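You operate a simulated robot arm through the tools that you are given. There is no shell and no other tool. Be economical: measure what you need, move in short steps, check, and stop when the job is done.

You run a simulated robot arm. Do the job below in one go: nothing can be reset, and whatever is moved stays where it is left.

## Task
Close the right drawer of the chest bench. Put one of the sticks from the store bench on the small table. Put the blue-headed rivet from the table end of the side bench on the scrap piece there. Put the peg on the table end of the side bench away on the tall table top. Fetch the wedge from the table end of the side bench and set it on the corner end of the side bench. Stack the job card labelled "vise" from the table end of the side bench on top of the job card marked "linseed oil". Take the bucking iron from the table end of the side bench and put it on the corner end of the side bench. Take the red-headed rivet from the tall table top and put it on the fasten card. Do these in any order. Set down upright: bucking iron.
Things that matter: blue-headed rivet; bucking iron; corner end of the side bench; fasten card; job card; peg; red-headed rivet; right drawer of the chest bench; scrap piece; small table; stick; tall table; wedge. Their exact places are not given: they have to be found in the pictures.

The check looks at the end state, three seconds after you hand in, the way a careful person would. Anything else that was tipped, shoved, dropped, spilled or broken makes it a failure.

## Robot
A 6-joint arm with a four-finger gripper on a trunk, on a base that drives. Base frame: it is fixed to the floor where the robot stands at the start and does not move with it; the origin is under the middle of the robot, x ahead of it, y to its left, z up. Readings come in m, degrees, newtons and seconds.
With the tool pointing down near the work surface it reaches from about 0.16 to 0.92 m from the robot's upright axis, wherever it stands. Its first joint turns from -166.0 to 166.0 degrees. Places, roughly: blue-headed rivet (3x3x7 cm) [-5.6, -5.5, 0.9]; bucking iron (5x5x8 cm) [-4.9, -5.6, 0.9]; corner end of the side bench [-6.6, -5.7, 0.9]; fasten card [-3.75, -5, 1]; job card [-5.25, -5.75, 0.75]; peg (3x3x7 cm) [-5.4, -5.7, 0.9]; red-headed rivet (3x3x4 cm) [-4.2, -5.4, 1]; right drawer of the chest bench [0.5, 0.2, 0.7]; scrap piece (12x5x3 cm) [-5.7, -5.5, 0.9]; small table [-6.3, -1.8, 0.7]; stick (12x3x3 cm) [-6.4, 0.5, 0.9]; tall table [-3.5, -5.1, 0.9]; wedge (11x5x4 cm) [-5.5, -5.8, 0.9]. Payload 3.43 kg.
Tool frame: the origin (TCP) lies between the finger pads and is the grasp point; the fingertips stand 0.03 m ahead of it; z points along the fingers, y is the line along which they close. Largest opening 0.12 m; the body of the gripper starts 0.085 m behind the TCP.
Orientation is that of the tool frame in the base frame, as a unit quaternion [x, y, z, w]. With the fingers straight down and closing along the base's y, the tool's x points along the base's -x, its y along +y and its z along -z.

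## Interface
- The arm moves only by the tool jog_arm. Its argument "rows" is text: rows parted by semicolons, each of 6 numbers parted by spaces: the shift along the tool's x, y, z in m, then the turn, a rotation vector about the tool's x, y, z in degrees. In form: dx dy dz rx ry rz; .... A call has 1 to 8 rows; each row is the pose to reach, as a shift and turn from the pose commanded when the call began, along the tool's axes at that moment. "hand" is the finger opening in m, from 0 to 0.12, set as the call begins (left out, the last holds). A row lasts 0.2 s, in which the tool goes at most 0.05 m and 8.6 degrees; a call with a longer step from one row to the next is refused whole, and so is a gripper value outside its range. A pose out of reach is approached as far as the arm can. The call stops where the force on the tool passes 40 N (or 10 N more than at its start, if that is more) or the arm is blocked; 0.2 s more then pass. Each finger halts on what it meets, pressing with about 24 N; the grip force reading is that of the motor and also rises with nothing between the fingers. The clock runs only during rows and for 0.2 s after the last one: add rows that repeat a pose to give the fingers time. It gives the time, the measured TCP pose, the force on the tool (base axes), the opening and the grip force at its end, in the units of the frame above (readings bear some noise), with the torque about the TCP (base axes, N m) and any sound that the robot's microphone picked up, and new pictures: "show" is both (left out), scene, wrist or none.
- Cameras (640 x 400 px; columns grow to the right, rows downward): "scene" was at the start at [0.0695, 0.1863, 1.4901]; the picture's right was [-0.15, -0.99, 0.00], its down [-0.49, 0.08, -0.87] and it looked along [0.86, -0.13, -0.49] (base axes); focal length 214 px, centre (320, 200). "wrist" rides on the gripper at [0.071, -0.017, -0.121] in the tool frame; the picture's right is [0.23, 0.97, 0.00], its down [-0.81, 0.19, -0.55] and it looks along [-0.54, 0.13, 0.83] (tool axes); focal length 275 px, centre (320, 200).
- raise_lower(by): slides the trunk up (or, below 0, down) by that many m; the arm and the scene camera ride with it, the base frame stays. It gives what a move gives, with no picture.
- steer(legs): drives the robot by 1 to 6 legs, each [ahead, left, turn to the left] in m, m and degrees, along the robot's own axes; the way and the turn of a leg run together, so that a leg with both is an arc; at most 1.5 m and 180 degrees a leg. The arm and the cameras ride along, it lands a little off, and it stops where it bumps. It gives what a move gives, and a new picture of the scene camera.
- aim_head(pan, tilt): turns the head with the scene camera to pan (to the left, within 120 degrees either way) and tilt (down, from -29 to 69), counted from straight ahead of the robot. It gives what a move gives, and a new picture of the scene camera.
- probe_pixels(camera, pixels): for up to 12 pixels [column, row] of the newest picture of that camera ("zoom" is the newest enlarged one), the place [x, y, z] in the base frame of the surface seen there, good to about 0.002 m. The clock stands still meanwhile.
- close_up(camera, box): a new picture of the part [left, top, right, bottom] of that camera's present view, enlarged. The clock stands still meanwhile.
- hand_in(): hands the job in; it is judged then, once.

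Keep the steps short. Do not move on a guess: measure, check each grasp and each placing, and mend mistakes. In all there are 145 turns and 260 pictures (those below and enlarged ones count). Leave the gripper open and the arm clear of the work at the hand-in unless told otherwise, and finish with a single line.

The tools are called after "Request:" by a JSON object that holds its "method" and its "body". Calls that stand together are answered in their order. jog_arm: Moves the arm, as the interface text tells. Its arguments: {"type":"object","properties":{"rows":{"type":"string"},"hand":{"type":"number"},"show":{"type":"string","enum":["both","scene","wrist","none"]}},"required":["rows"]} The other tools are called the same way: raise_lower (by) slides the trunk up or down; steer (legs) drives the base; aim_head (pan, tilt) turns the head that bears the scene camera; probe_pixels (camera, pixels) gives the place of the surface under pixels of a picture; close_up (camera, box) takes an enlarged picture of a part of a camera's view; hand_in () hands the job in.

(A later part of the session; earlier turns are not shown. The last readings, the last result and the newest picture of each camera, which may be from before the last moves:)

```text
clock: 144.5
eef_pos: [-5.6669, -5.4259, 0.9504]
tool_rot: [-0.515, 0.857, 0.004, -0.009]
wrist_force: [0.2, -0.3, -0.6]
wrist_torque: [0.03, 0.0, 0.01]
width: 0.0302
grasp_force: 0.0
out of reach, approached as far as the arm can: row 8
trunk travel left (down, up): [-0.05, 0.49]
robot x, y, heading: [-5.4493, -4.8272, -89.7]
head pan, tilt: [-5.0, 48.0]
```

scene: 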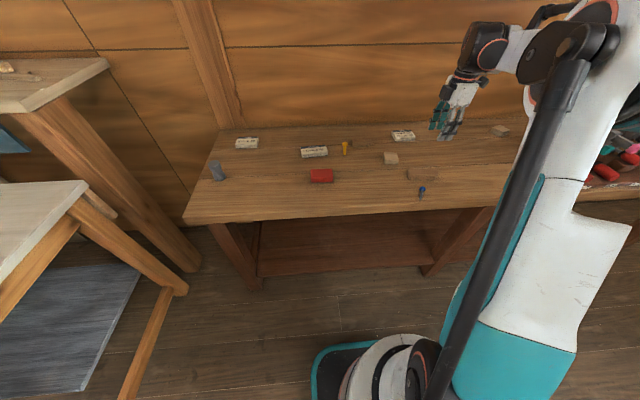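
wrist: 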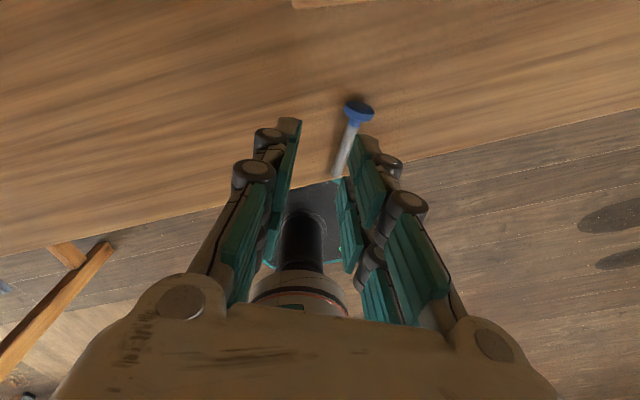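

The wrist is near a limit this way. I'll rotate the other way round (180°) and come back.

Request:
{"method": "jog_arm", "body": {"rows": "0 0.003 -0.02 0 0 8; 0.0003 0.006 -0.04 0 0 16; 0.0005 0.009 -0.06 0 0 24; 0.0008 0.012 -0.06 0 0 32; 0.001 0.015 -0.06 0 0 40; 0.0012 0.018 -0.06 0 0 48; 0.0014 0.021 -0.06 0 0 56; 0.0015 0.0241 -0.06 0 0 64", "show": "none"}}

Request:
{"method": "jog_arm", "body": {"rows": "0 0 0 0 0 8; 0 0 0 0 0 16; 0 0 0 0 0 24; 0 0 0 0 0 32; 0 0 0 0 0 40; 0 0 0 0 0 48; 0 0 0 0 0 56; 0 0 0 0 0 64", "show": "none"}}

Request:
{"method": "jog_arm", "body": {"rows": "0 0 0 0 0 8; 0 0 0 0 0 16; 0 0 0.01 0 0 24; 0 0 0.03 0 0 32; 0 0 0.05 0 0 40; 0 0 0.06 0 0 48; 0 0 0.06 0 0 51", "show": "wrist"}}

```text
clock: 146.3
eef_pos: [-5.6906, -5.4141, 1.0106]
tool_rot: [0.009, 1.0, -0.002, -0.005]
wrist_force: [0.2, -0.3, 0.7]
wrist_torque: [0.01, 0.02, -0.03]
width: 0.03
grasp_force: 0.1
trunk travel left (down, up): [-0.05, 0.49]
robot x, y, heading: [-5.449, -4.8239, -89.9]
head pan, tilt: [-5.0, 48.0]
```

```text
clock: 148.1
eef_pos: [-5.6899, -5.4148, 1.0109]
tool_rot: [0.537, 0.843, -0.005, -0.003]
wrist_force: [0.1, 0.8, -1.0]
wrist_torque: [-0.01, -0.01, -0.02]
width: 0.03
grasp_force: 0.1
trunk travel left (down, up): [-0.05, 0.49]
robot x, y, heading: [-5.4485, -4.8201, -89.5]
head pan, tilt: [-5.0, 48.0]
```

```text
clock: 149.7
eef_pos: [-5.69, -5.4155, 0.9494]
tool_rot: [0.848, 0.53, -0.006, 0.0]
wrist_force: [-0.2, -0.1, -1.2]
wrist_torque: [0.01, 0.01, 0.0]
width: 0.0301
grasp_force: 0.1
trunk travel left (down, up): [-0.05, 0.49]
robot x, y, heading: [-5.4481, -4.8239, -89.7]
head pan, tilt: [-5.0, 48.0]
```

wrist: 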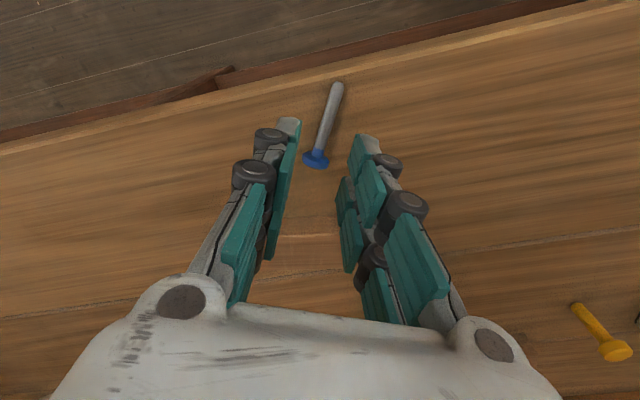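

Aligned along the shank. I'll descend to just above the bench, then check.

Request:
{"method": "jog_arm", "body": {"rows": "0 0 0.03 0 0 0; 0 0 0.05 0 0 0; 0 0 0.057 0 0 0; 0 0 0.06 0 0 0; 0 0 0.0615 0 0 0; 0 0 0.0615 0 0 0", "show": "wrist"}}

Request:
{"method": "jog_arm", "body": {"rows": "0 0 0 0 0 0; 0 0 0 0 0 0; 0 0 0 0 0 0", "hand": 0, "show": "wrist"}}

```text
clock: 151.1
eef_pos: [-5.6912, -5.4159, 0.8896]
tool_rot: [0.848, 0.53, -0.006, 0.0]
wrist_force: [-1.0, -5.0, 15.2]
wrist_torque: [-0.06, -0.37, -0.11]
width: 0.0303
grasp_force: 0.1
trunk travel left (down, up): [-0.05, 0.49]
robot x, y, heading: [-5.4528, -4.8227, -89.9]
head pan, tilt: [-5.0, 48.0]
```

wrist: 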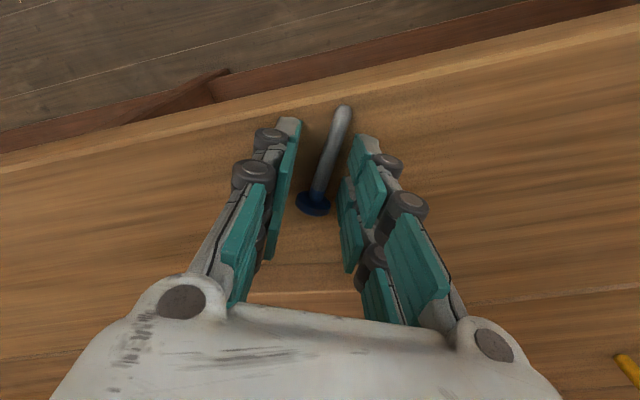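

```text
clock: 151.9
eef_pos: [-5.6913, -5.415, 0.8889]
tool_rot: [0.848, 0.531, -0.005, -0.001]
wrist_force: [5.1, -1.3, 8.5]
wrist_torque: [-0.02, -0.27, -0.05]
width: 0.0205
grasp_force: 24.2
trunk travel left (down, up): [-0.05, 0.49]
robot x, y, heading: [-5.4483, -4.8261, -89.4]
head pan, tilt: [-5.0, 48.0]
```

wrist: 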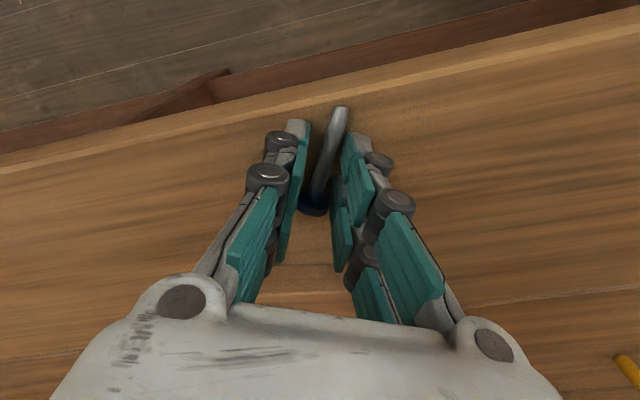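

The fingers caught the head (0.0205). I'll reopen, shift 15 mm toward the tip, and grip the shank instead.

Request:
{"method": "jog_arm", "body": {"rows": "0 0 0 0 0 0; 0 0 -0.002 0 0 0; 0.008 0 -0.002 0 0 0; 0.015 0 -0.002 0 0 0; 0.015 0 0.0005 0 0 0; 0.015 0 0.0005 0 0 0", "hand": 0.03, "show": "none"}}

Request:
{"method": "jog_arm", "body": {"rows": "0 0 0 0 0 0; 0 0 0 0 0 0; 0 0 0 0 0 0", "hand": 0, "show": "wrist"}}

```text
clock: 153.3
eef_pos: [-5.6845, -5.402, 0.8903]
tool_rot: [0.848, 0.53, -0.006, -0.001]
wrist_force: [-0.1, -3.8, 23.3]
wrist_torque: [0.05, -0.47, -0.07]
width: 0.0304
grasp_force: 0.2
trunk travel left (down, up): [-0.05, 0.49]
robot x, y, heading: [-5.4507, -4.825, -89.6]
head pan, tilt: [-5.0, 48.0]
```

```text
clock: 154.1
eef_pos: [-5.6852, -5.4018, 0.8877]
tool_rot: [0.847, 0.531, -0.006, -0.001]
wrist_force: [0.3, 0.7, 1.8]
wrist_torque: [-0.05, -0.01, 0.02]
width: 0.0082
grasp_force: 23.9
trunk travel left (down, up): [-0.05, 0.49]
robot x, y, heading: [-5.4485, -4.8225, -89.7]
head pan, tilt: [-5.0, 48.0]
```

wrist: 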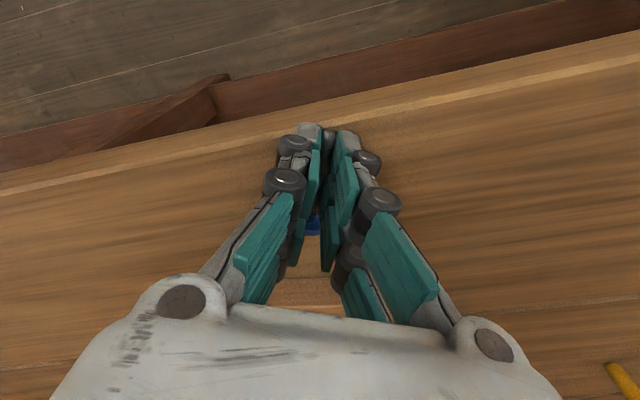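

Shank gripped (8 mm). I'll lift, turn to the scrap's axis and move over it.

Request:
{"method": "jog_arm", "body": {"rows": "0 0 -0.02 0 0 0; 0 0 -0.05 0 0 0; 0 0 -0.08 0 0 0; -0.03 0.003 -0.1 0 0 -8; -0.06 0.007 -0.1 0 0 -16; -0.09 0.01 -0.1 0 0 -24; -0.12 0.0135 -0.1 0 0 -32; -0.1202 0.0135 -0.1 0 0 -40", "show": "none"}}

Request:
{"method": "jog_arm", "body": {"rows": "0 0 0 0 0 -8; 0 0 0 0 0 -16; 0 0 0 0 0 -24; 0 0 0 0 0 -32; 0 0 0 0 0 -40; 0 0 0 0 0 -48; 0 0 0 0 0 -56; 0 0 0 0 0 -64", "show": "none"}}

Request:
{"method": "jog_arm", "body": {"rows": "0 0 0.01 0 0 -3; 0 0 0.03 0 0 -3; 0 0 0.04 0 0 -3; 0 0 0.04 0 0 -3", "show": "wrist"}}

```text
clock: 155.9
eef_pos: [-5.7236, -5.5154, 0.9892]
tool_rot: [0.614, 0.79, -0.005, -0.002]
wrist_force: [0.4, 0.3, -0.2]
wrist_torque: [0.0, -0.01, 0.01]
width: 0.0082
grasp_force: 23.5
trunk travel left (down, up): [-0.05, 0.49]
robot x, y, heading: [-5.445, -4.8231, -89.6]
head pan, tilt: [-5.0, 48.0]
```

```text
clock: 157.7
eef_pos: [-5.7247, -5.5157, 0.9894]
tool_rot: [0.103, 0.995, -0.003, -0.005]
wrist_force: [0.3, -0.5, -0.4]
wrist_torque: [0.01, 0.05, -0.01]
width: 0.0083
grasp_force: 23.9
trunk travel left (down, up): [-0.05, 0.49]
robot x, y, heading: [-5.4458, -4.8234, -89.4]
head pan, tilt: [-5.0, 48.0]
```

```text
clock: 158.7
eef_pos: [-5.7248, -5.5159, 0.9489]
tool_rot: [0.078, 0.997, -0.002, -0.005]
wrist_force: [1.1, 0.6, -0.8]
wrist_torque: [-0.02, 0.01, -0.02]
width: 0.0082
grasp_force: 24.1
trunk travel left (down, up): [-0.05, 0.49]
robot x, y, heading: [-5.452, -4.8241, -89.7]
head pan, tilt: [-5.0, 48.0]
```

wrist: 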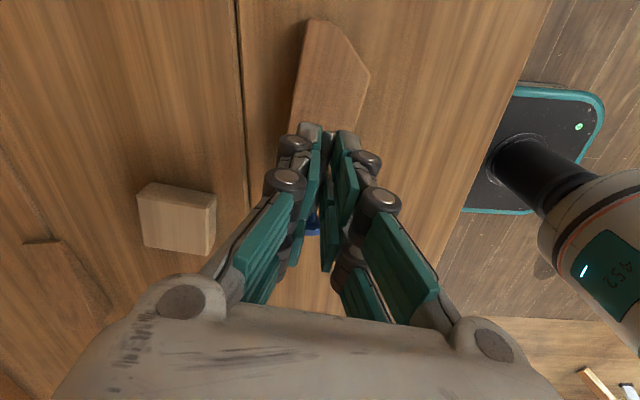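

Over the scrap. I'll lower to TCP about 0.917, opening only slightly for release.

Request:
{"method": "jog_arm", "body": {"rows": "0 0 0.015 0 0 0; 0 0 0.025 0 0 0; 0 0 0.03 0 0 0; 0 0 0.032 0 0 0; 0 0 0.0325 0 0 0", "show": "none"}}

Request:
{"method": "jog_arm", "body": {"rows": "0 0 0 0 0 0; 0 0 0 0 0 0; 0 0 -0.01 0 0 0; 0 0 -0.03 0 0 0; 0 0 -0.06 0 0 0; 0 0 -0.1 0 0 0", "hand": 0.03, "show": "wrist"}}

```text
clock: 159.9
eef_pos: [-5.7246, -5.5167, 0.9173]
tool_rot: [0.078, 0.997, -0.004, -0.006]
wrist_force: [0.0, -0.5, 2.2]
wrist_torque: [-0.03, -0.1, -0.02]
width: 0.0082
grasp_force: 23.5
trunk travel left (down, up): [-0.05, 0.49]
robot x, y, heading: [-5.4486, -4.8253, -89.6]
head pan, tilt: [-5.0, 48.0]
```

```text
clock: 161.3
eef_pos: [-5.7242, -5.5154, 1.0185]
tool_rot: [0.077, 0.997, -0.002, -0.005]
wrist_force: [0.1, -0.7, -0.8]
wrist_torque: [0.04, -0.03, 0.01]
width: 0.03
grasp_force: 0.1
trunk travel left (down, up): [-0.05, 0.49]
robot x, y, heading: [-5.4492, -4.8233, -89.4]
head pan, tilt: [-5.0, 48.0]
```

wrist: 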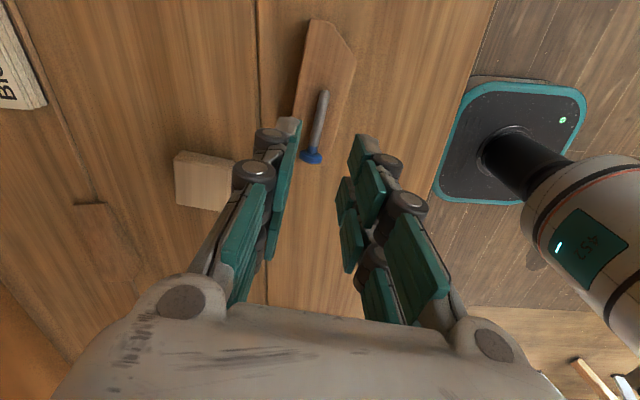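

Request:
{"method": "close_up", "body": {"camera": "wrist", "box": [260, 10, 390, 190]}}

Request:
{"method": "probe_pixels", "body": {"camera": "wrist", "pixels": [[312, 152], [308, 162], [320, 160], [330, 160], [314, 175], [323, 95], [300, 150], [335, 130]]}}

```text
2.22 times, centred on (325, 100) of wrist
```

zoom: 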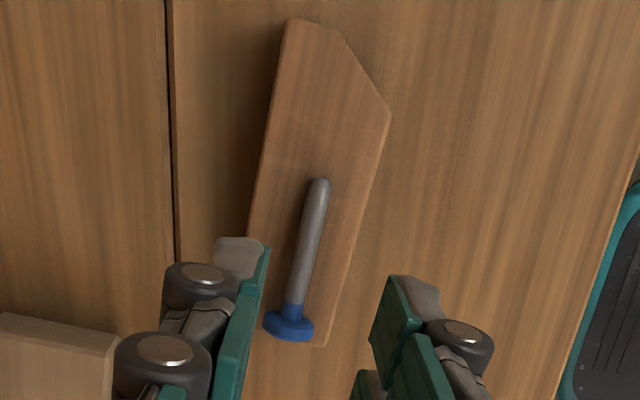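

```text
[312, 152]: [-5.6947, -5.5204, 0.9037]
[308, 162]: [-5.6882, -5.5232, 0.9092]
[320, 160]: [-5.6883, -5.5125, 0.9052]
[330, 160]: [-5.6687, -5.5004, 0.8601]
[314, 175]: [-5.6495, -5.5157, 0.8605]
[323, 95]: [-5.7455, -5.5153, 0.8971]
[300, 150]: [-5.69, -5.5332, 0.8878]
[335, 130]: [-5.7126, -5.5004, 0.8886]
```

The rivet lies wholly on the scrap. Next are the wedge and peg. I'll raise the arm, drive 0.2 m closer and look.

Request:
{"method": "jog_arm", "body": {"rows": "0 0 -0.04 0 0 0; 0 0.02 -0.08 0 0 0; -0.04 0.04 -0.1 0 0 0; -0.08 0.06 -0.1 0 0 0", "show": "none"}}

Request:
{"method": "steer", "body": {"legs": [[0.2, 0, 0]]}}

Request:
{"method": "close_up", "body": {"camera": "wrist", "box": [0, 0, 640, 400]}}

```text
clock: 162.3
eef_pos: [-5.6332, -5.4675, 1.1155]
tool_rot: [0.078, 0.997, -0.004, -0.005]
wrist_force: [-0.7, 0.3, 0.4]
wrist_torque: [0.0, 0.01, -0.02]
width: 0.0297
grasp_force: 0.1
trunk travel left (down, up): [-0.05, 0.49]
robot x, y, heading: [-5.4458, -4.8255, -89.8]
head pan, tilt: [-5.0, 48.0]
```

```text
clock: 163.9
eef_pos: [-5.632, -5.6668, 1.1151]
tool_rot: [0.077, 0.997, -0.004, -0.005]
wrist_force: [0.4, -0.6, -0.5]
wrist_torque: [0.01, 0.02, 0.05]
width: 0.03
grasp_force: 0.2
trunk travel left (down, up): [-0.05, 0.49]
robot x, y, heading: [-5.4474, -5.0265, -89.7]
head pan, tilt: [-5.0, 48.0]
```

scene: 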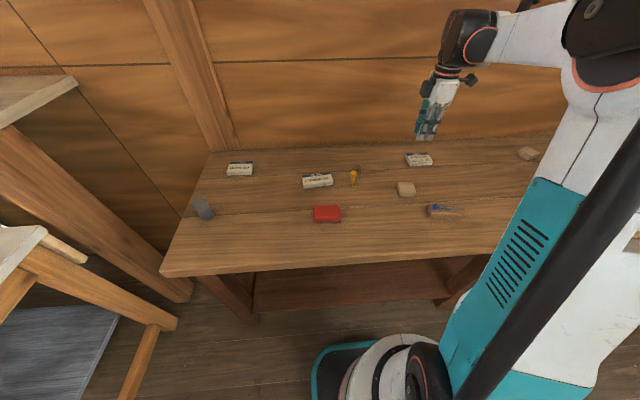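

```text
1.00 times, centred on (320, 200) of wrist (not enlarged: the box is as wide or as high as the picture)
```

zoom: 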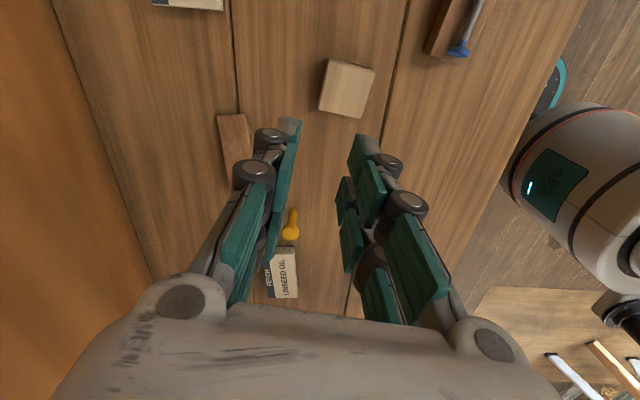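

Request:
{"method": "close_up", "body": {"camera": "scene", "box": [340, 150, 440, 220]}}

Request:
{"method": "probe_pixels", "body": {"camera": "zoom", "pixels": [[85, 140], [75, 145], [97, 145], [88, 150], [87, 185], [85, 215], [110, 105], [130, 100], [125, 125], [170, 115], [175, 100], [180, 130]]}}

```text
5.71 times, centred on (390, 185) of scene
```

zoom: 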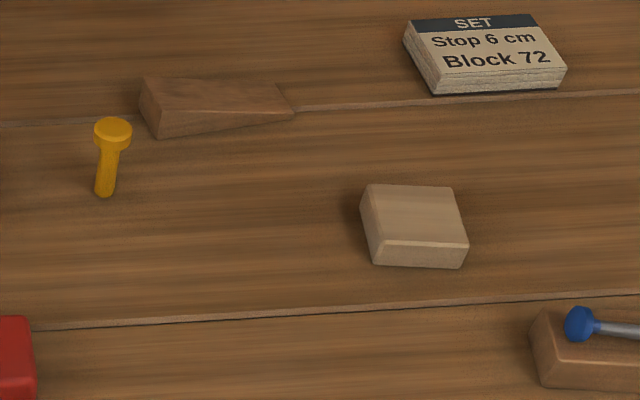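

```text
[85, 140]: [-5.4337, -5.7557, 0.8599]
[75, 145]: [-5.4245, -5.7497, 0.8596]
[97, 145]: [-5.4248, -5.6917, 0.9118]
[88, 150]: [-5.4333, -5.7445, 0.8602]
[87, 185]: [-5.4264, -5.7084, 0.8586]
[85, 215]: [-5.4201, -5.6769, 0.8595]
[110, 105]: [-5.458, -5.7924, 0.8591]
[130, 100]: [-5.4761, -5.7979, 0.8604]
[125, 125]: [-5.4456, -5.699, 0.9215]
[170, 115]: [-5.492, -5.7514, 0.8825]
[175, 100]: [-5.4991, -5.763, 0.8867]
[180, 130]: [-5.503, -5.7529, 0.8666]
```

Request:
{"method": "probe_pixels", "body": {"camera": "zoom", "pixels": [[146, 84], [158, 112], [160, 133], [283, 108], [275, 88], [210, 95], [112, 125], [97, 130], [130, 132], [112, 150], [105, 190], [220, 112]]}}

```text
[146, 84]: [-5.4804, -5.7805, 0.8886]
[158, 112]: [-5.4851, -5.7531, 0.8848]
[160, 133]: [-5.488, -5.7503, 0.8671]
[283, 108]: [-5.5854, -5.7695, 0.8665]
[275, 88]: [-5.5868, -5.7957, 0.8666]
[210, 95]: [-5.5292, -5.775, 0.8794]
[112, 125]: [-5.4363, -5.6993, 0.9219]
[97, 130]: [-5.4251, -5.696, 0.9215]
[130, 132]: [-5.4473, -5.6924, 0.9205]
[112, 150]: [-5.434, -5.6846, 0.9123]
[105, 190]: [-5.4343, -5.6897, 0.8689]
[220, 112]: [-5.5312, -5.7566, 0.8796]
```

Wedge: thick end at x≈-5.482 with axis about 188.5°, centre line y≈-5.77. I'll move above its thick half, opening 0.06.

Request:
{"method": "jog_arm", "body": {"rows": "-0.0236 -0.0137 0.0275 0 0 -3; -0.0471 -0.0275 0.055 0 0 -6; -0.0707 -0.0412 0.0825 0 0 -9; -0.0942 -0.0549 0.11 0 0 -12; -0.1178 -0.0687 0.135 0 0 -15; -0.1413 -0.0824 0.15 0 0 -17.3; -0.1413 -0.0824 0.16 0 0 -17.3", "hand": 0.06, "show": "wrist"}}

```text
clock: 165.5
eef_pos: [-5.5077, -5.7704, 0.9542]
tool_rot: [-0.073, 0.997, -0.002, -0.006]
wrist_force: [-0.2, -0.7, -0.9]
wrist_torque: [0.0, 0.04, -0.02]
width: 0.0599
grasp_force: 0.0
trunk travel left (down, up): [-0.05, 0.49]
robot x, y, heading: [-5.4456, -5.0206, -89.7]
head pan, tilt: [-5.0, 48.0]
```

wrist: 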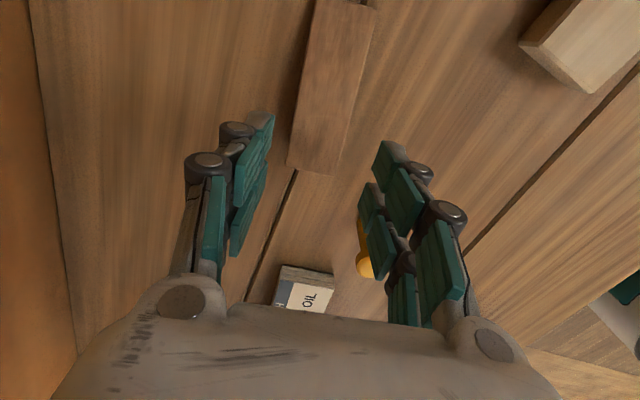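

Request:
{"method": "jog_arm", "body": {"rows": "0 0 0.03 0 0 0; 0 0 0.05 0 0 0; 0 0 0.06 0 0 0; 0 0 0.063 0 0 0", "show": "none"}}

Request:
{"method": "jog_arm", "body": {"rows": "0 0 0 0 0 0; 0 0 0 0 0 0; 0 0 0 0 0 0", "hand": 0, "show": "wrist"}}

```text
clock: 166.5
eef_pos: [-5.5082, -5.772, 0.8914]
tool_rot: [-0.073, 0.997, -0.003, -0.005]
wrist_force: [0.0, 0.1, -0.9]
wrist_torque: [-0.05, -0.01, 0.03]
width: 0.0599
grasp_force: 0.0
trunk travel left (down, up): [-0.05, 0.49]
robot x, y, heading: [-5.4512, -5.0243, -89.5]
head pan, tilt: [-5.0, 48.0]
```

```text
clock: 167.3
eef_pos: [-5.5077, -5.7719, 0.8924]
tool_rot: [-0.073, 0.997, -0.002, -0.006]
wrist_force: [0.3, -0.3, -0.5]
wrist_torque: [-0.02, -0.02, -0.01]
width: 0.0396
grasp_force: 24.5
trunk travel left (down, up): [-0.05, 0.49]
robot x, y, heading: [-5.448, -5.0276, -89.6]
head pan, tilt: [-5.0, 48.0]
```

wrist: 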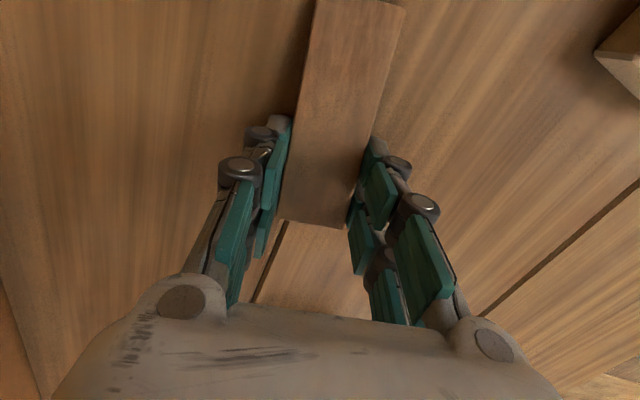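

Wedge gripped (0.0396). I'll lift high, back away, and drive west to inspect the corner end.

Request:
{"method": "jog_arm", "body": {"rows": "0 0 -0.03 0 0 0; 0 0 -0.07 0 0 0; 0 0 -0.12 0 0 0; 0 0 -0.17 0 0 0; 0 0.03 -0.2 0 0 0; 0 0.07 -0.22 0 0 0; 0 0.11 -0.24 0 0 0; 0 0.15 -0.26 0 0 0", "show": "wrist"}}

Request:
{"method": "steer", "body": {"legs": [[-0.35, 0, 0], [0, -1.0, 0]]}}

Request:
{"method": "close_up", "body": {"camera": "scene", "box": [160, 40, 480, 240]}}

```text
clock: 169.1
eef_pos: [-5.5272, -5.6211, 1.1508]
tool_rot: [-0.073, 0.997, -0.002, -0.005]
wrist_force: [-0.6, -0.2, -1.6]
wrist_torque: [0.0, 0.01, 0.01]
width: 0.0393
grasp_force: 24.6
trunk travel left (down, up): [-0.05, 0.49]
robot x, y, heading: [-5.4444, -5.0243, -89.6]
head pan, tilt: [-5.0, 48.0]
```

wrist: 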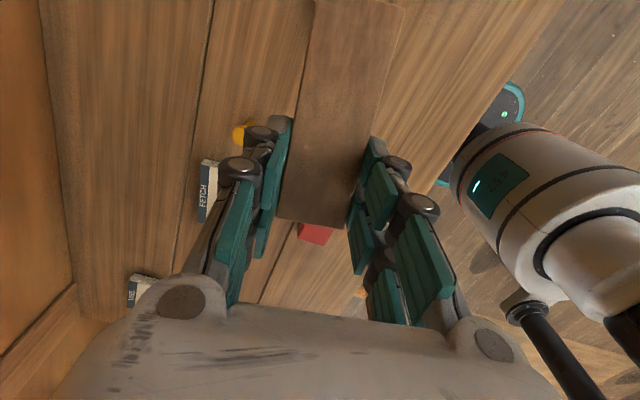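

```text
clock: 176.2
eef_pos: [-6.5434, -5.275, 1.1505]
tool_rot: [-0.072, 0.997, -0.002, -0.005]
wrist_force: [0.1, 0.5, -0.5]
wrist_torque: [-0.02, 0.01, -0.03]
width: 0.0392
grasp_force: 23.7
trunk travel left (down, up): [-0.05, 0.49]
robot x, y, heading: [-6.4624, -4.6755, -89.7]
head pan, tilt: [-5.0, 48.0]
```

scene: 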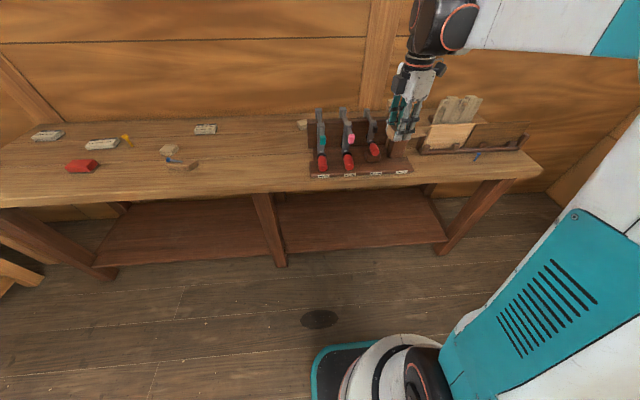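

```text
2.00 times, centred on (320, 140) of scene
```

zoom: 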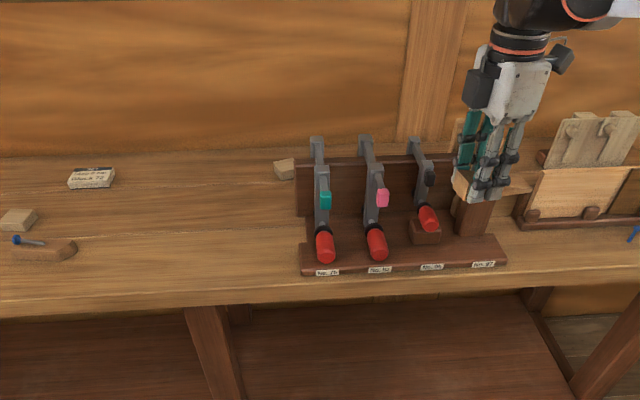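

Request:
{"method": "probe_pixels", "body": {"camera": "scene", "pixels": [[308, 177], [412, 171], [300, 125], [418, 153], [535, 150], [530, 170], [470, 165], [480, 178], [265, 195], [255, 160], [310, 185], [412, 180]]}}

Request:
{"method": "close_up", "body": {"camera": "scene", "box": [380, 90, 560, 210]}}

```text
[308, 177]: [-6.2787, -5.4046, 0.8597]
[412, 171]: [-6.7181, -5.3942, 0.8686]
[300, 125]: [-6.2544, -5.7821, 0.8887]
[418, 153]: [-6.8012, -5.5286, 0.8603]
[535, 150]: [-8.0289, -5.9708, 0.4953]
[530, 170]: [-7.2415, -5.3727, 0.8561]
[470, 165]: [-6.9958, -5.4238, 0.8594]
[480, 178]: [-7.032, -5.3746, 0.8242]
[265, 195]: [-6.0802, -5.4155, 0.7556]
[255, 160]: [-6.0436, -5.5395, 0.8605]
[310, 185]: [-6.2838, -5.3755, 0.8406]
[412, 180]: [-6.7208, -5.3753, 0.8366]
```

```text
3.33 times, centred on (470, 150) of scene
```

zoom: 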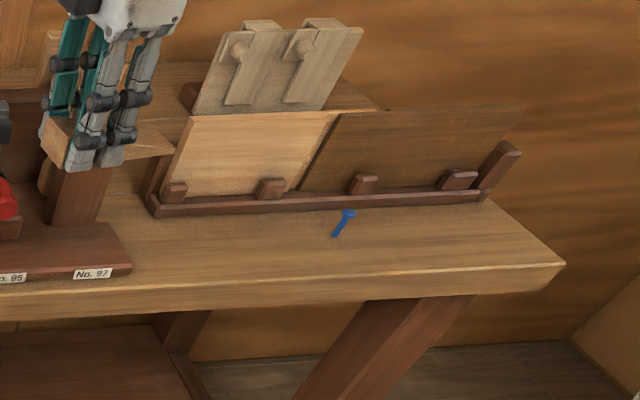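

Request:
{"method": "probe_pixels", "body": {"camera": "zoom", "pixels": [[155, 215], [480, 200], [340, 212], [348, 215], [335, 235], [130, 262], [150, 275], [300, 265], [480, 255], [250, 240], [150, 200], [420, 230]]}}

```text
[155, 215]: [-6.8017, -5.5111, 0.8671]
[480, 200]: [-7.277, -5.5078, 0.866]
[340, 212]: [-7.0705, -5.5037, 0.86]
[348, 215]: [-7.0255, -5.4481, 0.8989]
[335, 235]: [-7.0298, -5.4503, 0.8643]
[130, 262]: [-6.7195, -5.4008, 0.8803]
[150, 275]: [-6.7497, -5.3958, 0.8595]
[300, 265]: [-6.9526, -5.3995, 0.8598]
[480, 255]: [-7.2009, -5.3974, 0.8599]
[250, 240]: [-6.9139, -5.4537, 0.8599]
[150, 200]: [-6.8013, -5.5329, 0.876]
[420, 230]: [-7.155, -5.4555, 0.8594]
```

The strip in front of the panel rack (x -6.75…-7.25, y -5.38…-5.50) is free except for a small blue item at (-7.03,-5.45). I'll put the wedge at about (-6.85,-5.44). Sidestep west first.

Request:
{"method": "steer", "body": {"legs": [[-0.0, -0.3, 0]]}}

```text
clock: 178.3
eef_pos: [-6.8431, -5.277, 1.1507]
tool_rot: [-0.072, 0.997, -0.002, -0.005]
wrist_force: [0.6, -0.6, -1.1]
wrist_torque: [0.01, -0.02, 0.0]
width: 0.0393
grasp_force: 24.0
trunk travel left (down, up): [-0.05, 0.49]
robot x, y, heading: [-6.762, -4.6803, -90.0]
head pan, tilt: [-5.0, 48.0]
```

scene: 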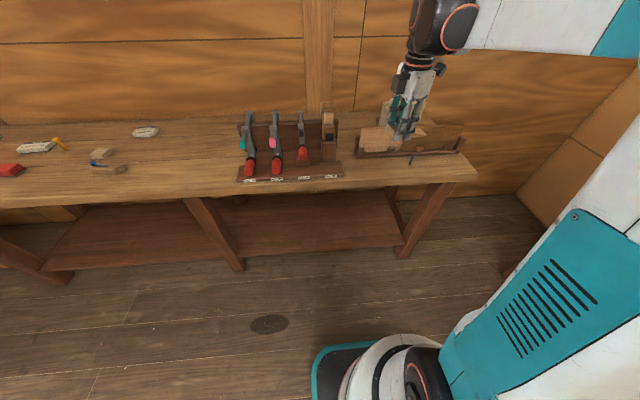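

Request:
{"method": "jog_arm", "body": {"rows": "0.005 -0.027 0.033 0 0 1.5; 0.01 -0.054 0.066 0 0 3; 0.015 -0.081 0.1 0 0 4.5; 0.02 -0.108 0.133 0 0 6; 0.025 -0.135 0.166 0 0 7; 0.0285 -0.1627 0.2 0 0 8.2; 0.0285 -0.1627 0.2 0 0 8.2"}}

```text
clock: 179.9
eef_pos: [-6.8495, -5.4441, 0.9515]
tool_rot: [-0.001, 1.0, -0.001, -0.005]
wrist_force: [0.1, -0.8, -0.9]
wrist_torque: [0.07, 0.0, -0.01]
width: 0.0395
grasp_force: 24.2
trunk travel left (down, up): [-0.05, 0.49]
robot x, y, heading: [-6.7618, -4.6808, -90.0]
head pan, tilt: [-5.0, 48.0]
```

scene: 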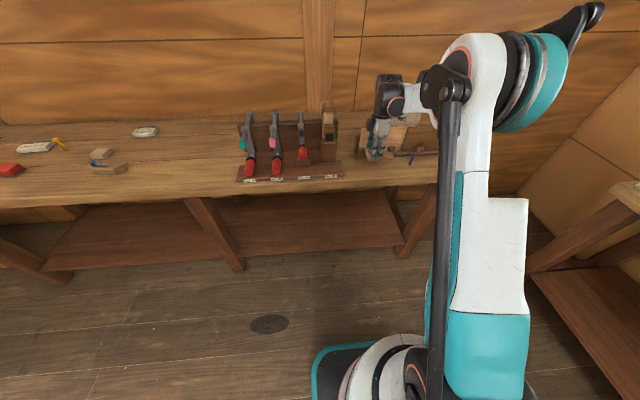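
wrist: 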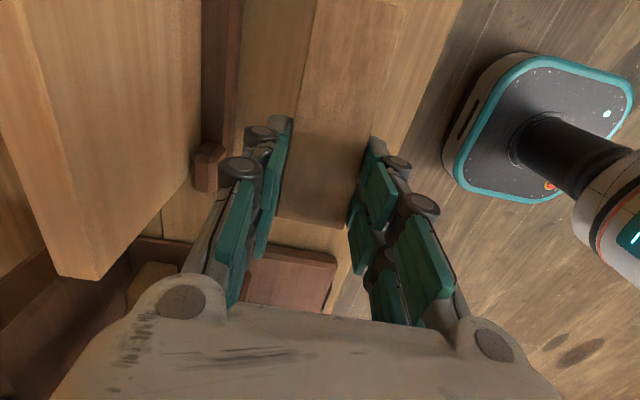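

The leaning panel is on the left of the view. I'll check its clearance before lowering.

Request:
{"method": "probe_pixels", "body": {"camera": "wrist", "pixels": [[190, 100], [150, 180], [90, 275], [100, 100], [205, 170], [205, 150], [230, 60], [280, 265], [290, 240], [150, 280]]}}

```text
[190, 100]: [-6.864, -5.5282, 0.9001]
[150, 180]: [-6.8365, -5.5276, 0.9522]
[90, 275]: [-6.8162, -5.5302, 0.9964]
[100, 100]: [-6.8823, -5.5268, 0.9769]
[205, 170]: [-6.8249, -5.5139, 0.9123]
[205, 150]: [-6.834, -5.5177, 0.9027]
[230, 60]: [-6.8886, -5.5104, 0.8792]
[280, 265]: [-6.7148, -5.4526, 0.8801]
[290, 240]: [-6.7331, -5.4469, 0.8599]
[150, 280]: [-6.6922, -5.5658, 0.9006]
```

Request:
{"method": "jog_arm", "body": {"rows": "0 0.008 0.025 0 0 0; 0 0.008 0.045 0 0 0; 0 0.008 0.055 0 0 0; 0 0.008 0.058 0 0 0; 0 0.008 0.0585 0 0 0", "show": "none"}}

Request:
{"method": "jog_arm", "body": {"rows": "0 0 0 0 0 0; 0 0 0 0 0 0; 0 0 -0.03 0 0 0; 0 0 -0.07 0 0 0; 0 0.02 -0.11 0 0 0; 0 0.06 -0.14 0 0 0; 0 0.1 -0.17 0 0 0; 0 0.14 -0.2 0 0 0", "hand": 0.06}}

```text
clock: 181.1
eef_pos: [-6.8519, -5.4359, 0.8935]
tool_rot: [0.001, 1.0, -0.003, -0.005]
wrist_force: [0.6, -0.4, -0.6]
wrist_torque: [0.04, -0.04, 0.02]
width: 0.0392
grasp_force: 24.3
trunk travel left (down, up): [-0.05, 0.49]
robot x, y, heading: [-6.7668, -4.6772, -90.0]
head pan, tilt: [-5.0, 48.0]
```

```text
clock: 182.9
eef_pos: [-6.8479, -5.2926, 1.0934]
tool_rot: [0.0, 1.0, -0.002, -0.005]
wrist_force: [0.4, -0.7, -0.6]
wrist_torque: [0.01, 0.0, -0.04]
width: 0.0599
grasp_force: 0.0
trunk travel left (down, up): [-0.05, 0.49]
robot x, y, heading: [-6.7626, -4.6772, -89.7]
head pan, tilt: [-5.0, 48.0]
```

scene: 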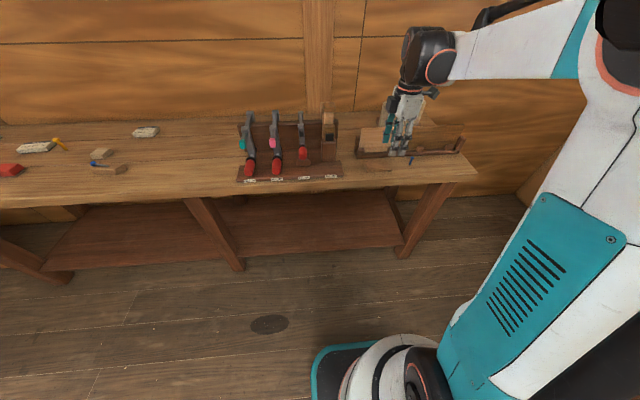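
wrist: 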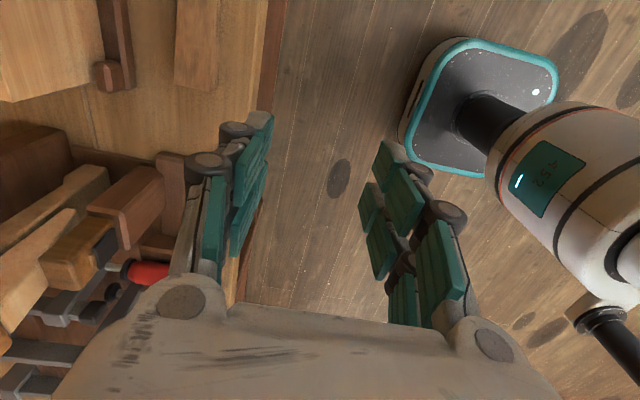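

The wedge is placed. Now the bucking iron: drive back east.

Request:
{"method": "steer", "body": {"legs": [[0, 1.4, 0], [0, 0.26, 0], [0.22, 0, -0.3]]}}

Request:
{"method": "close_up", "body": {"camera": "scene", "box": [150, 100, 350, 260]}}

```text
clock: 192.7
eef_pos: [-5.1777, -5.5135, 1.0925]
tool_rot: [0.007, 1.0, -0.003, -0.004]
wrist_force: [0.0, 0.6, -0.2]
wrist_torque: [0.01, 0.02, -0.04]
width: 0.0601
grasp_force: 0.1
trunk travel left (down, up): [-0.05, 0.49]
robot x, y, heading: [-5.0858, -4.8973, -90.6]
head pan, tilt: [-5.0, 48.0]
```

scene: 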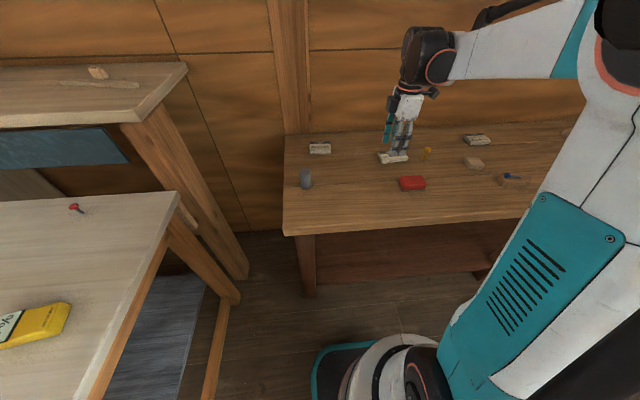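

```text
2.50 times, centred on (250, 180) of scene
```

zoom: 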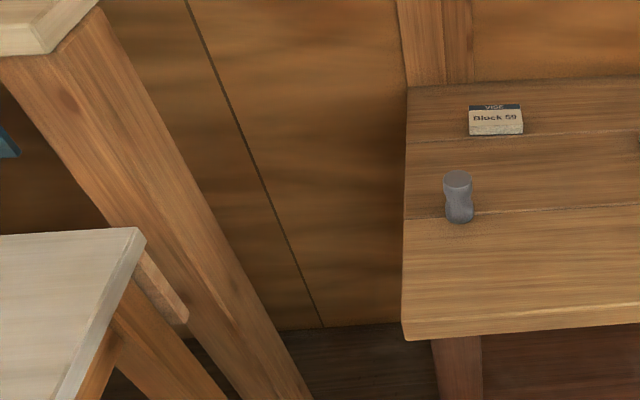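

Request:
{"method": "probe_pixels", "body": {"camera": "zoom", "pixels": [[457, 178], [445, 180], [470, 180], [458, 185], [458, 197], [460, 218], [448, 216], [472, 216], [495, 118], [470, 112], [522, 118], [497, 130]]}}

Request:
{"method": "probe_pixels", "body": {"camera": "scene", "pixels": [[75, 208], [175, 195], [100, 385], [30, 330], [185, 65], [100, 72], [20, 215], [150, 260], [140, 115], [60, 305]]}}

```text
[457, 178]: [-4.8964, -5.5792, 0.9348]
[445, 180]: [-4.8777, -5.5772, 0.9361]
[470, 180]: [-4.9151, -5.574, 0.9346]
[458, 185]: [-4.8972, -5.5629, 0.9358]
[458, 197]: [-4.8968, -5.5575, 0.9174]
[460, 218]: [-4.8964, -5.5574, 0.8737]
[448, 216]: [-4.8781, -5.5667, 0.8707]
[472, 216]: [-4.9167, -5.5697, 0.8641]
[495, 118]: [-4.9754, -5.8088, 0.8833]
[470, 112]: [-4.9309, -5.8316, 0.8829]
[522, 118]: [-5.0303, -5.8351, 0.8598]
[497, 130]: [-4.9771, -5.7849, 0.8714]
```

```text
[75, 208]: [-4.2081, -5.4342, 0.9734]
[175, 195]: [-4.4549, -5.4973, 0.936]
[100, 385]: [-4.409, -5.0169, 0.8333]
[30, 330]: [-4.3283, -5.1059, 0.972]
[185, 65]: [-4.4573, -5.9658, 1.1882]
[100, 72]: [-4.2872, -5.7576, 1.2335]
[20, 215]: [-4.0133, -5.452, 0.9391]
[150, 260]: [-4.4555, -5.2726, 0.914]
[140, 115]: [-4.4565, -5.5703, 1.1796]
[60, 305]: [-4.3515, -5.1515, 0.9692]
```

Iron centre is (-4.897,-5.577), top 0.936. I'll move above it with opening 0.08.

Request:
{"method": "jog_arm", "body": {"rows": "-0.0403 -0.0085 0.01 0 0 0; -0.0806 -0.017 0.02 0 0 0; -0.1209 -0.0255 0.03 0 0 0; -0.161 -0.034 0.04 0 0 0; -0.2015 -0.0426 0.05 0 0 0; -0.2417 -0.051 0.06 0 0 0; -0.282 -0.0596 0.07 0 0 0; -0.282 -0.0596 0.09 0 0 0", "hand": 0.08, "show": "wrist"}}

```text
clock: 194.5
eef_pos: [-4.8971, -5.5775, 0.9999]
tool_rot: [0.006, 1.0, -0.002, -0.005]
wrist_force: [-0.1, -0.4, 0.4]
wrist_torque: [0.01, 0.01, 0.0]
width: 0.0799
grasp_force: 0.1
trunk travel left (down, up): [-0.05, 0.49]
robot x, y, heading: [-5.0843, -4.9014, -90.5]
head pan, tilt: [-5.0, 48.0]
```

wrist: 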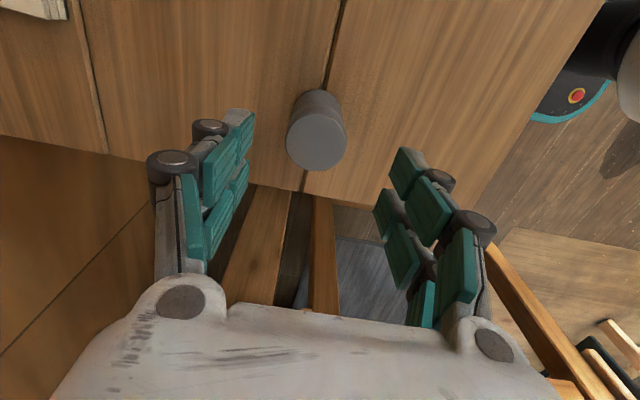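

Centred. I'll descend to TCP 0.905 and grip.

Request:
{"method": "jog_arm", "body": {"rows": "0 0 0.04 0 0 0; 0 0 0.075 0 0 0; 0 0 0.095 0 0 0; 0 0 0.095 0 0 0", "show": "none"}}

Request:
{"method": "jog_arm", "body": {"rows": "0 0 0 0 0 0; 0 0 0 0 0 0; 0 0 0 0 0 0; 0 0 -0.01 0 0 0; 0 0 -0.03 0 0 0; 0 0 -0.06 0 0 0; 0 0 -0.1 0 0 0", "hand": 0, "show": "wrist"}}

```text
clock: 195.5
eef_pos: [-4.8992, -5.5775, 0.9041]
tool_rot: [0.006, 1.0, -0.002, -0.006]
wrist_force: [-1.5, 0.4, -0.2]
wrist_torque: [0.01, -0.02, -0.01]
width: 0.0799
grasp_force: 0.0
trunk travel left (down, up): [-0.05, 0.49]
robot x, y, heading: [-5.0859, -4.8967, -90.4]
head pan, tilt: [-5.0, 48.0]
```

```text
clock: 197.1
eef_pos: [-4.8982, -5.5767, 1.0045]
tool_rot: [0.007, 1.0, -0.002, -0.005]
wrist_force: [-0.1, 0.0, -7.5]
wrist_torque: [0.0, 0.05, 0.0]
width: 0.0432
grasp_force: 24.1
trunk travel left (down, up): [-0.05, 0.49]
robot x, y, heading: [-5.0848, -4.8963, -90.5]
head pan, tilt: [-5.0, 48.0]
```

wrist: 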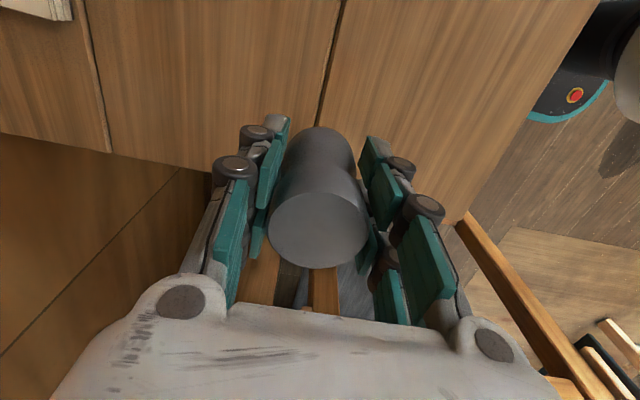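

The iron is held (7.5 N). I'll raise and tuck, then drive west.

Request:
{"method": "jog_arm", "body": {"rows": "0 0 -0.04 0 0 0; 0 0 -0.08 0 0 0; 0.03 0 -0.11 0 0 0; 0.07 0.015 -0.13 0 0 0; 0.11 0.03 -0.14 0 0 0; 0.15 0.05 -0.15 0 0 0; 0.19 0.07 -0.15 0 0 0; 0.23 0.09 -0.15 0 0 0", "show": "none"}}

Request:
{"method": "steer", "body": {"legs": [[-0.22, 0, 0.5], [0, -1.4, 0], [0, -0.45, 0]]}}

```text
clock: 198.9
eef_pos: [-5.126, -5.4849, 1.1578]
tool_rot: [0.006, 1.0, -0.002, -0.005]
wrist_force: [0.1, 0.3, -9.2]
wrist_torque: [0.04, 0.05, -0.02]
width: 0.0432
grasp_force: 24.4
trunk travel left (down, up): [-0.05, 0.49]
robot x, y, heading: [-5.0865, -4.8952, -90.6]
head pan, tilt: [-5.0, 48.0]
```

```text
clock: 209.5
eef_pos: [-6.9834, -5.2599, 1.1573]
tool_rot: [0.004, 1.0, -0.001, -0.006]
wrist_force: [-0.4, 1.7, -9.0]
wrist_torque: [-0.03, 0.01, 0.04]
width: 0.0431
grasp_force: 23.5
trunk travel left (down, up): [-0.05, 0.49]
robot x, y, heading: [-6.9462, -4.676, -90.5]
head pan, tilt: [-5.0, 48.0]
```

scene: 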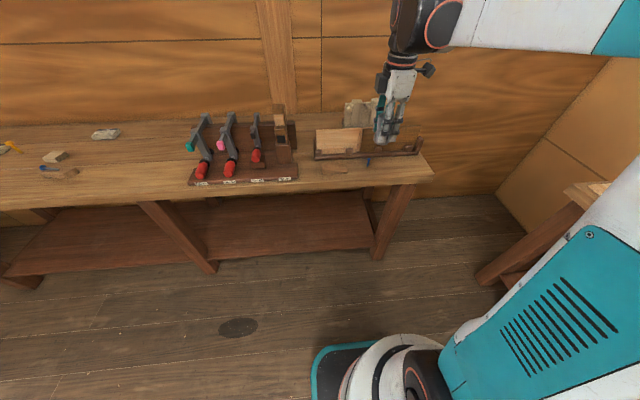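

I'll carry the iron to above (-7.135,-5.44).

Request:
{"method": "jog_arm", "body": {"rows": "0.025 -0.03 0.01 0 0 0; 0.05 -0.06 0.02 0 0 0; 0.075 -0.09 0.03 0 0 0; 0.1 -0.12 0.05 0 0 0; 0.125 -0.15 0.075 0 0 0; 0.15 -0.178 0.1 0 0 0; 0.15 -0.178 0.14 0 0 0; 0.15 -0.178 0.18 0 0 0"}}

```text
clock: 211.3
eef_pos: [-7.1382, -5.4391, 0.9787]
tool_rot: [0.004, 1.0, -0.001, -0.005]
wrist_force: [0.0, 0.5, -8.1]
wrist_torque: [-0.04, 0.05, -0.02]
width: 0.0432
grasp_force: 24.4
trunk travel left (down, up): [-0.05, 0.49]
robot x, y, heading: [-6.9459, -4.6734, -90.4]
head pan, tilt: [-5.0, 48.0]
```

scene: 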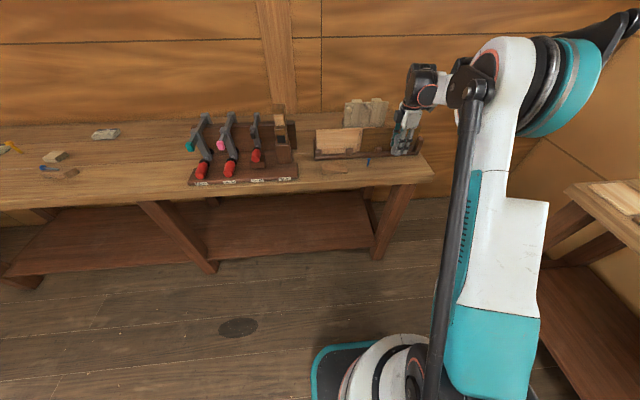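
wrist: 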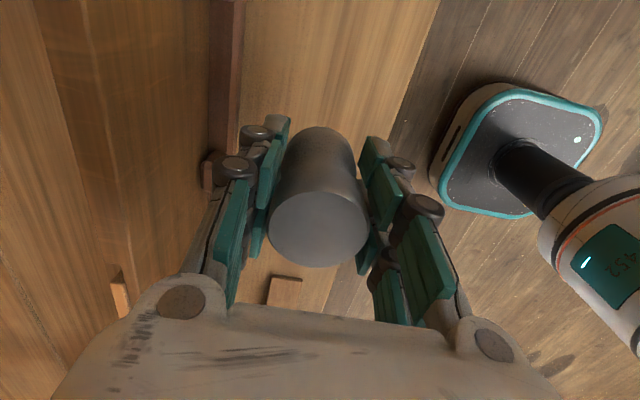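

Request:
{"method": "jog_arm", "body": {"rows": "0 0 0.03 0 0 0; 0 0 0.055 0 0 0; 0 0 0.067 0 0 0; 0 0 0.072 0 0 0; 0 0 0.0735 0 0 0; 0 0 0.0735 0 0 0", "show": "none"}}

```text
clock: 212.7
eef_pos: [-7.1386, -5.4396, 0.9058]
tool_rot: [0.004, 1.0, -0.002, -0.005]
wrist_force: [-0.8, -0.2, -7.7]
wrist_torque: [-0.04, 0.06, 0.0]
width: 0.0429
grasp_force: 23.9
trunk travel left (down, up): [-0.05, 0.49]
robot x, y, heading: [-6.9401, -4.6754, -90.3]
head pan, tilt: [-5.0, 48.0]
```

Not touching yet (full weight still carried). I'll lower 1 mm at a time.

Request:
{"method": "jog_arm", "body": {"rows": "0 0 0.001 0 0 0; 0 0 0.001 0 0 0", "show": "none"}}

Request:
{"method": "jog_arm", "body": {"rows": "0 0 0.001 0 0 0; 0 0 0.001 0 0 0", "show": "none"}}

```text
clock: 213.3
eef_pos: [-7.1397, -5.439, 0.9051]
tool_rot: [0.004, 1.0, -0.003, -0.006]
wrist_force: [-0.2, -2.5, -5.2]
wrist_torque: [-0.09, 0.06, -0.02]
width: 0.0427
grasp_force: 24.1
trunk travel left (down, up): [-0.05, 0.49]
robot x, y, heading: [-6.9477, -4.6706, -90.3]
head pan, tilt: [-5.0, 48.0]
```

```text
clock: 213.9
eef_pos: [-7.1376, -5.4397, 0.9057]
tool_rot: [0.005, 1.0, -0.003, -0.005]
wrist_force: [-1.1, -7.3, 10.4]
wrist_torque: [-0.17, 0.03, -0.02]
width: 0.0431
grasp_force: 23.8
trunk travel left (down, up): [-0.05, 0.49]
robot x, y, heading: [-6.9439, -4.6765, -90.4]
head pan, tilt: [-5.0, 48.0]
```

Resting on the bench. I'll release and rise.

Request:
{"method": "jog_arm", "body": {"rows": "0 0 0 0 0 0; 0 0 0 0 0 0; 0 0 -0.03 0 0 0; 0 0 -0.07 0 0 0; 0 0 -0.11 0 0 0; 0 0.03 -0.14 0 0 0; 0 0.07 -0.17 0 0 0; 0 0.11 -0.2 0 0 0", "hand": 0.07, "show": "scene"}}

Request:
{"method": "close_up", "body": {"camera": "scene", "box": [300, 110, 460, 200]}}

```text
clock: 215.7
eef_pos: [-7.1339, -5.3272, 1.1046]
tool_rot: [0.005, 1.0, -0.003, -0.005]
wrist_force: [0.1, -0.2, -0.2]
wrist_torque: [0.03, 0.02, -0.01]
width: 0.0697
grasp_force: 0.1
trunk travel left (down, up): [-0.05, 0.49]
robot x, y, heading: [-6.9446, -4.6749, -90.1]
head pan, tilt: [-5.0, 48.0]
```

scene: 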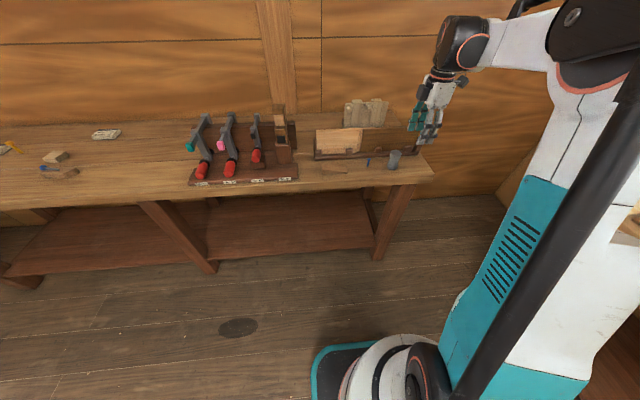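

```text
4.00 times, centred on (380, 155) of scene
```

zoom: 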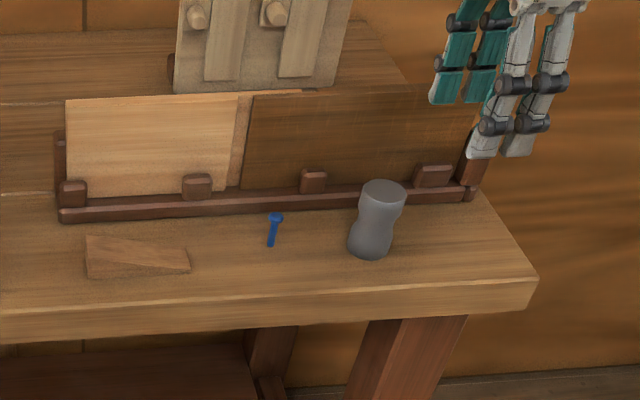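

Both stand well. Now the cards: drive back east.

Request:
{"method": "steer", "body": {"legs": [[-0.06, 0, 0], [0, 1.4, 0], [0, 0.38, 0], [0.38, 0, 0.3]]}}

Request:
{"method": "close_up", "body": {"camera": "scene", "box": [280, 130, 440, 230]}}

```text
clock: 227.2
eef_pos: [-5.3595, -5.6611, 1.1045]
tool_rot: [0.0, 1.0, -0.002, -0.004]
wrist_force: [-0.3, 0.3, -0.3]
wrist_torque: [0.0, 0.01, -0.01]
width: 0.07
grasp_force: 0.0
trunk travel left (down, up): [-0.05, 0.49]
robot x, y, heading: [-5.1728, -5.0055, -90.1]
head pan, tilt: [-5.0, 48.0]
```

scene: 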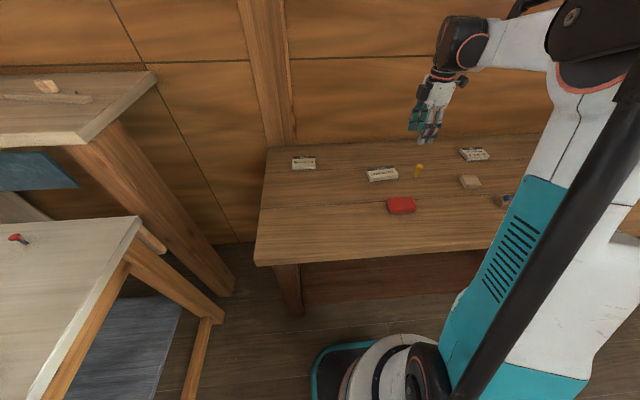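

```text
4.00 times, centred on (360, 180) of scene
```

zoom: 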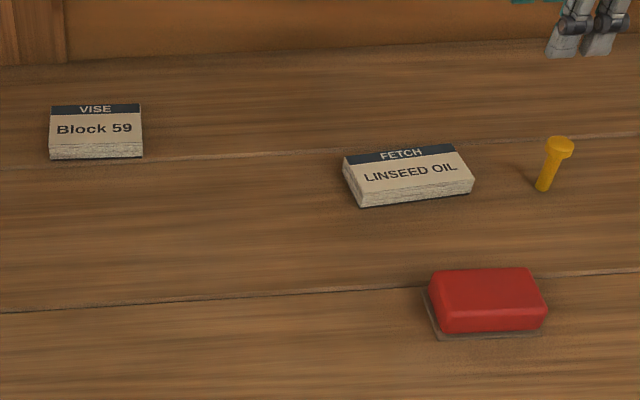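

Request:
{"method": "probe_pixels", "body": {"camera": "zoom", "pixels": [[53, 108], [138, 106], [52, 142], [140, 140], [95, 152], [347, 158], [455, 148], [362, 192], [470, 180], [410, 172], [560, 142], [545, 180]]}}

```text
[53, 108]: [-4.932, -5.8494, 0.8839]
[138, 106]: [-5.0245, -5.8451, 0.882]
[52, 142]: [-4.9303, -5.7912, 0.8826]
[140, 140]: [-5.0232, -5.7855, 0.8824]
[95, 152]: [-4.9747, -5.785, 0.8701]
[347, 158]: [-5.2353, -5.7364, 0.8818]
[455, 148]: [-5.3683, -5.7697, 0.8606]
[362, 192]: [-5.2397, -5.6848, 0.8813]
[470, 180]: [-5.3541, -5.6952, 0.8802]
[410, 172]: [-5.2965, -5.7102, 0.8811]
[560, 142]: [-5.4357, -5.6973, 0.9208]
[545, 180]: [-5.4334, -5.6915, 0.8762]
```

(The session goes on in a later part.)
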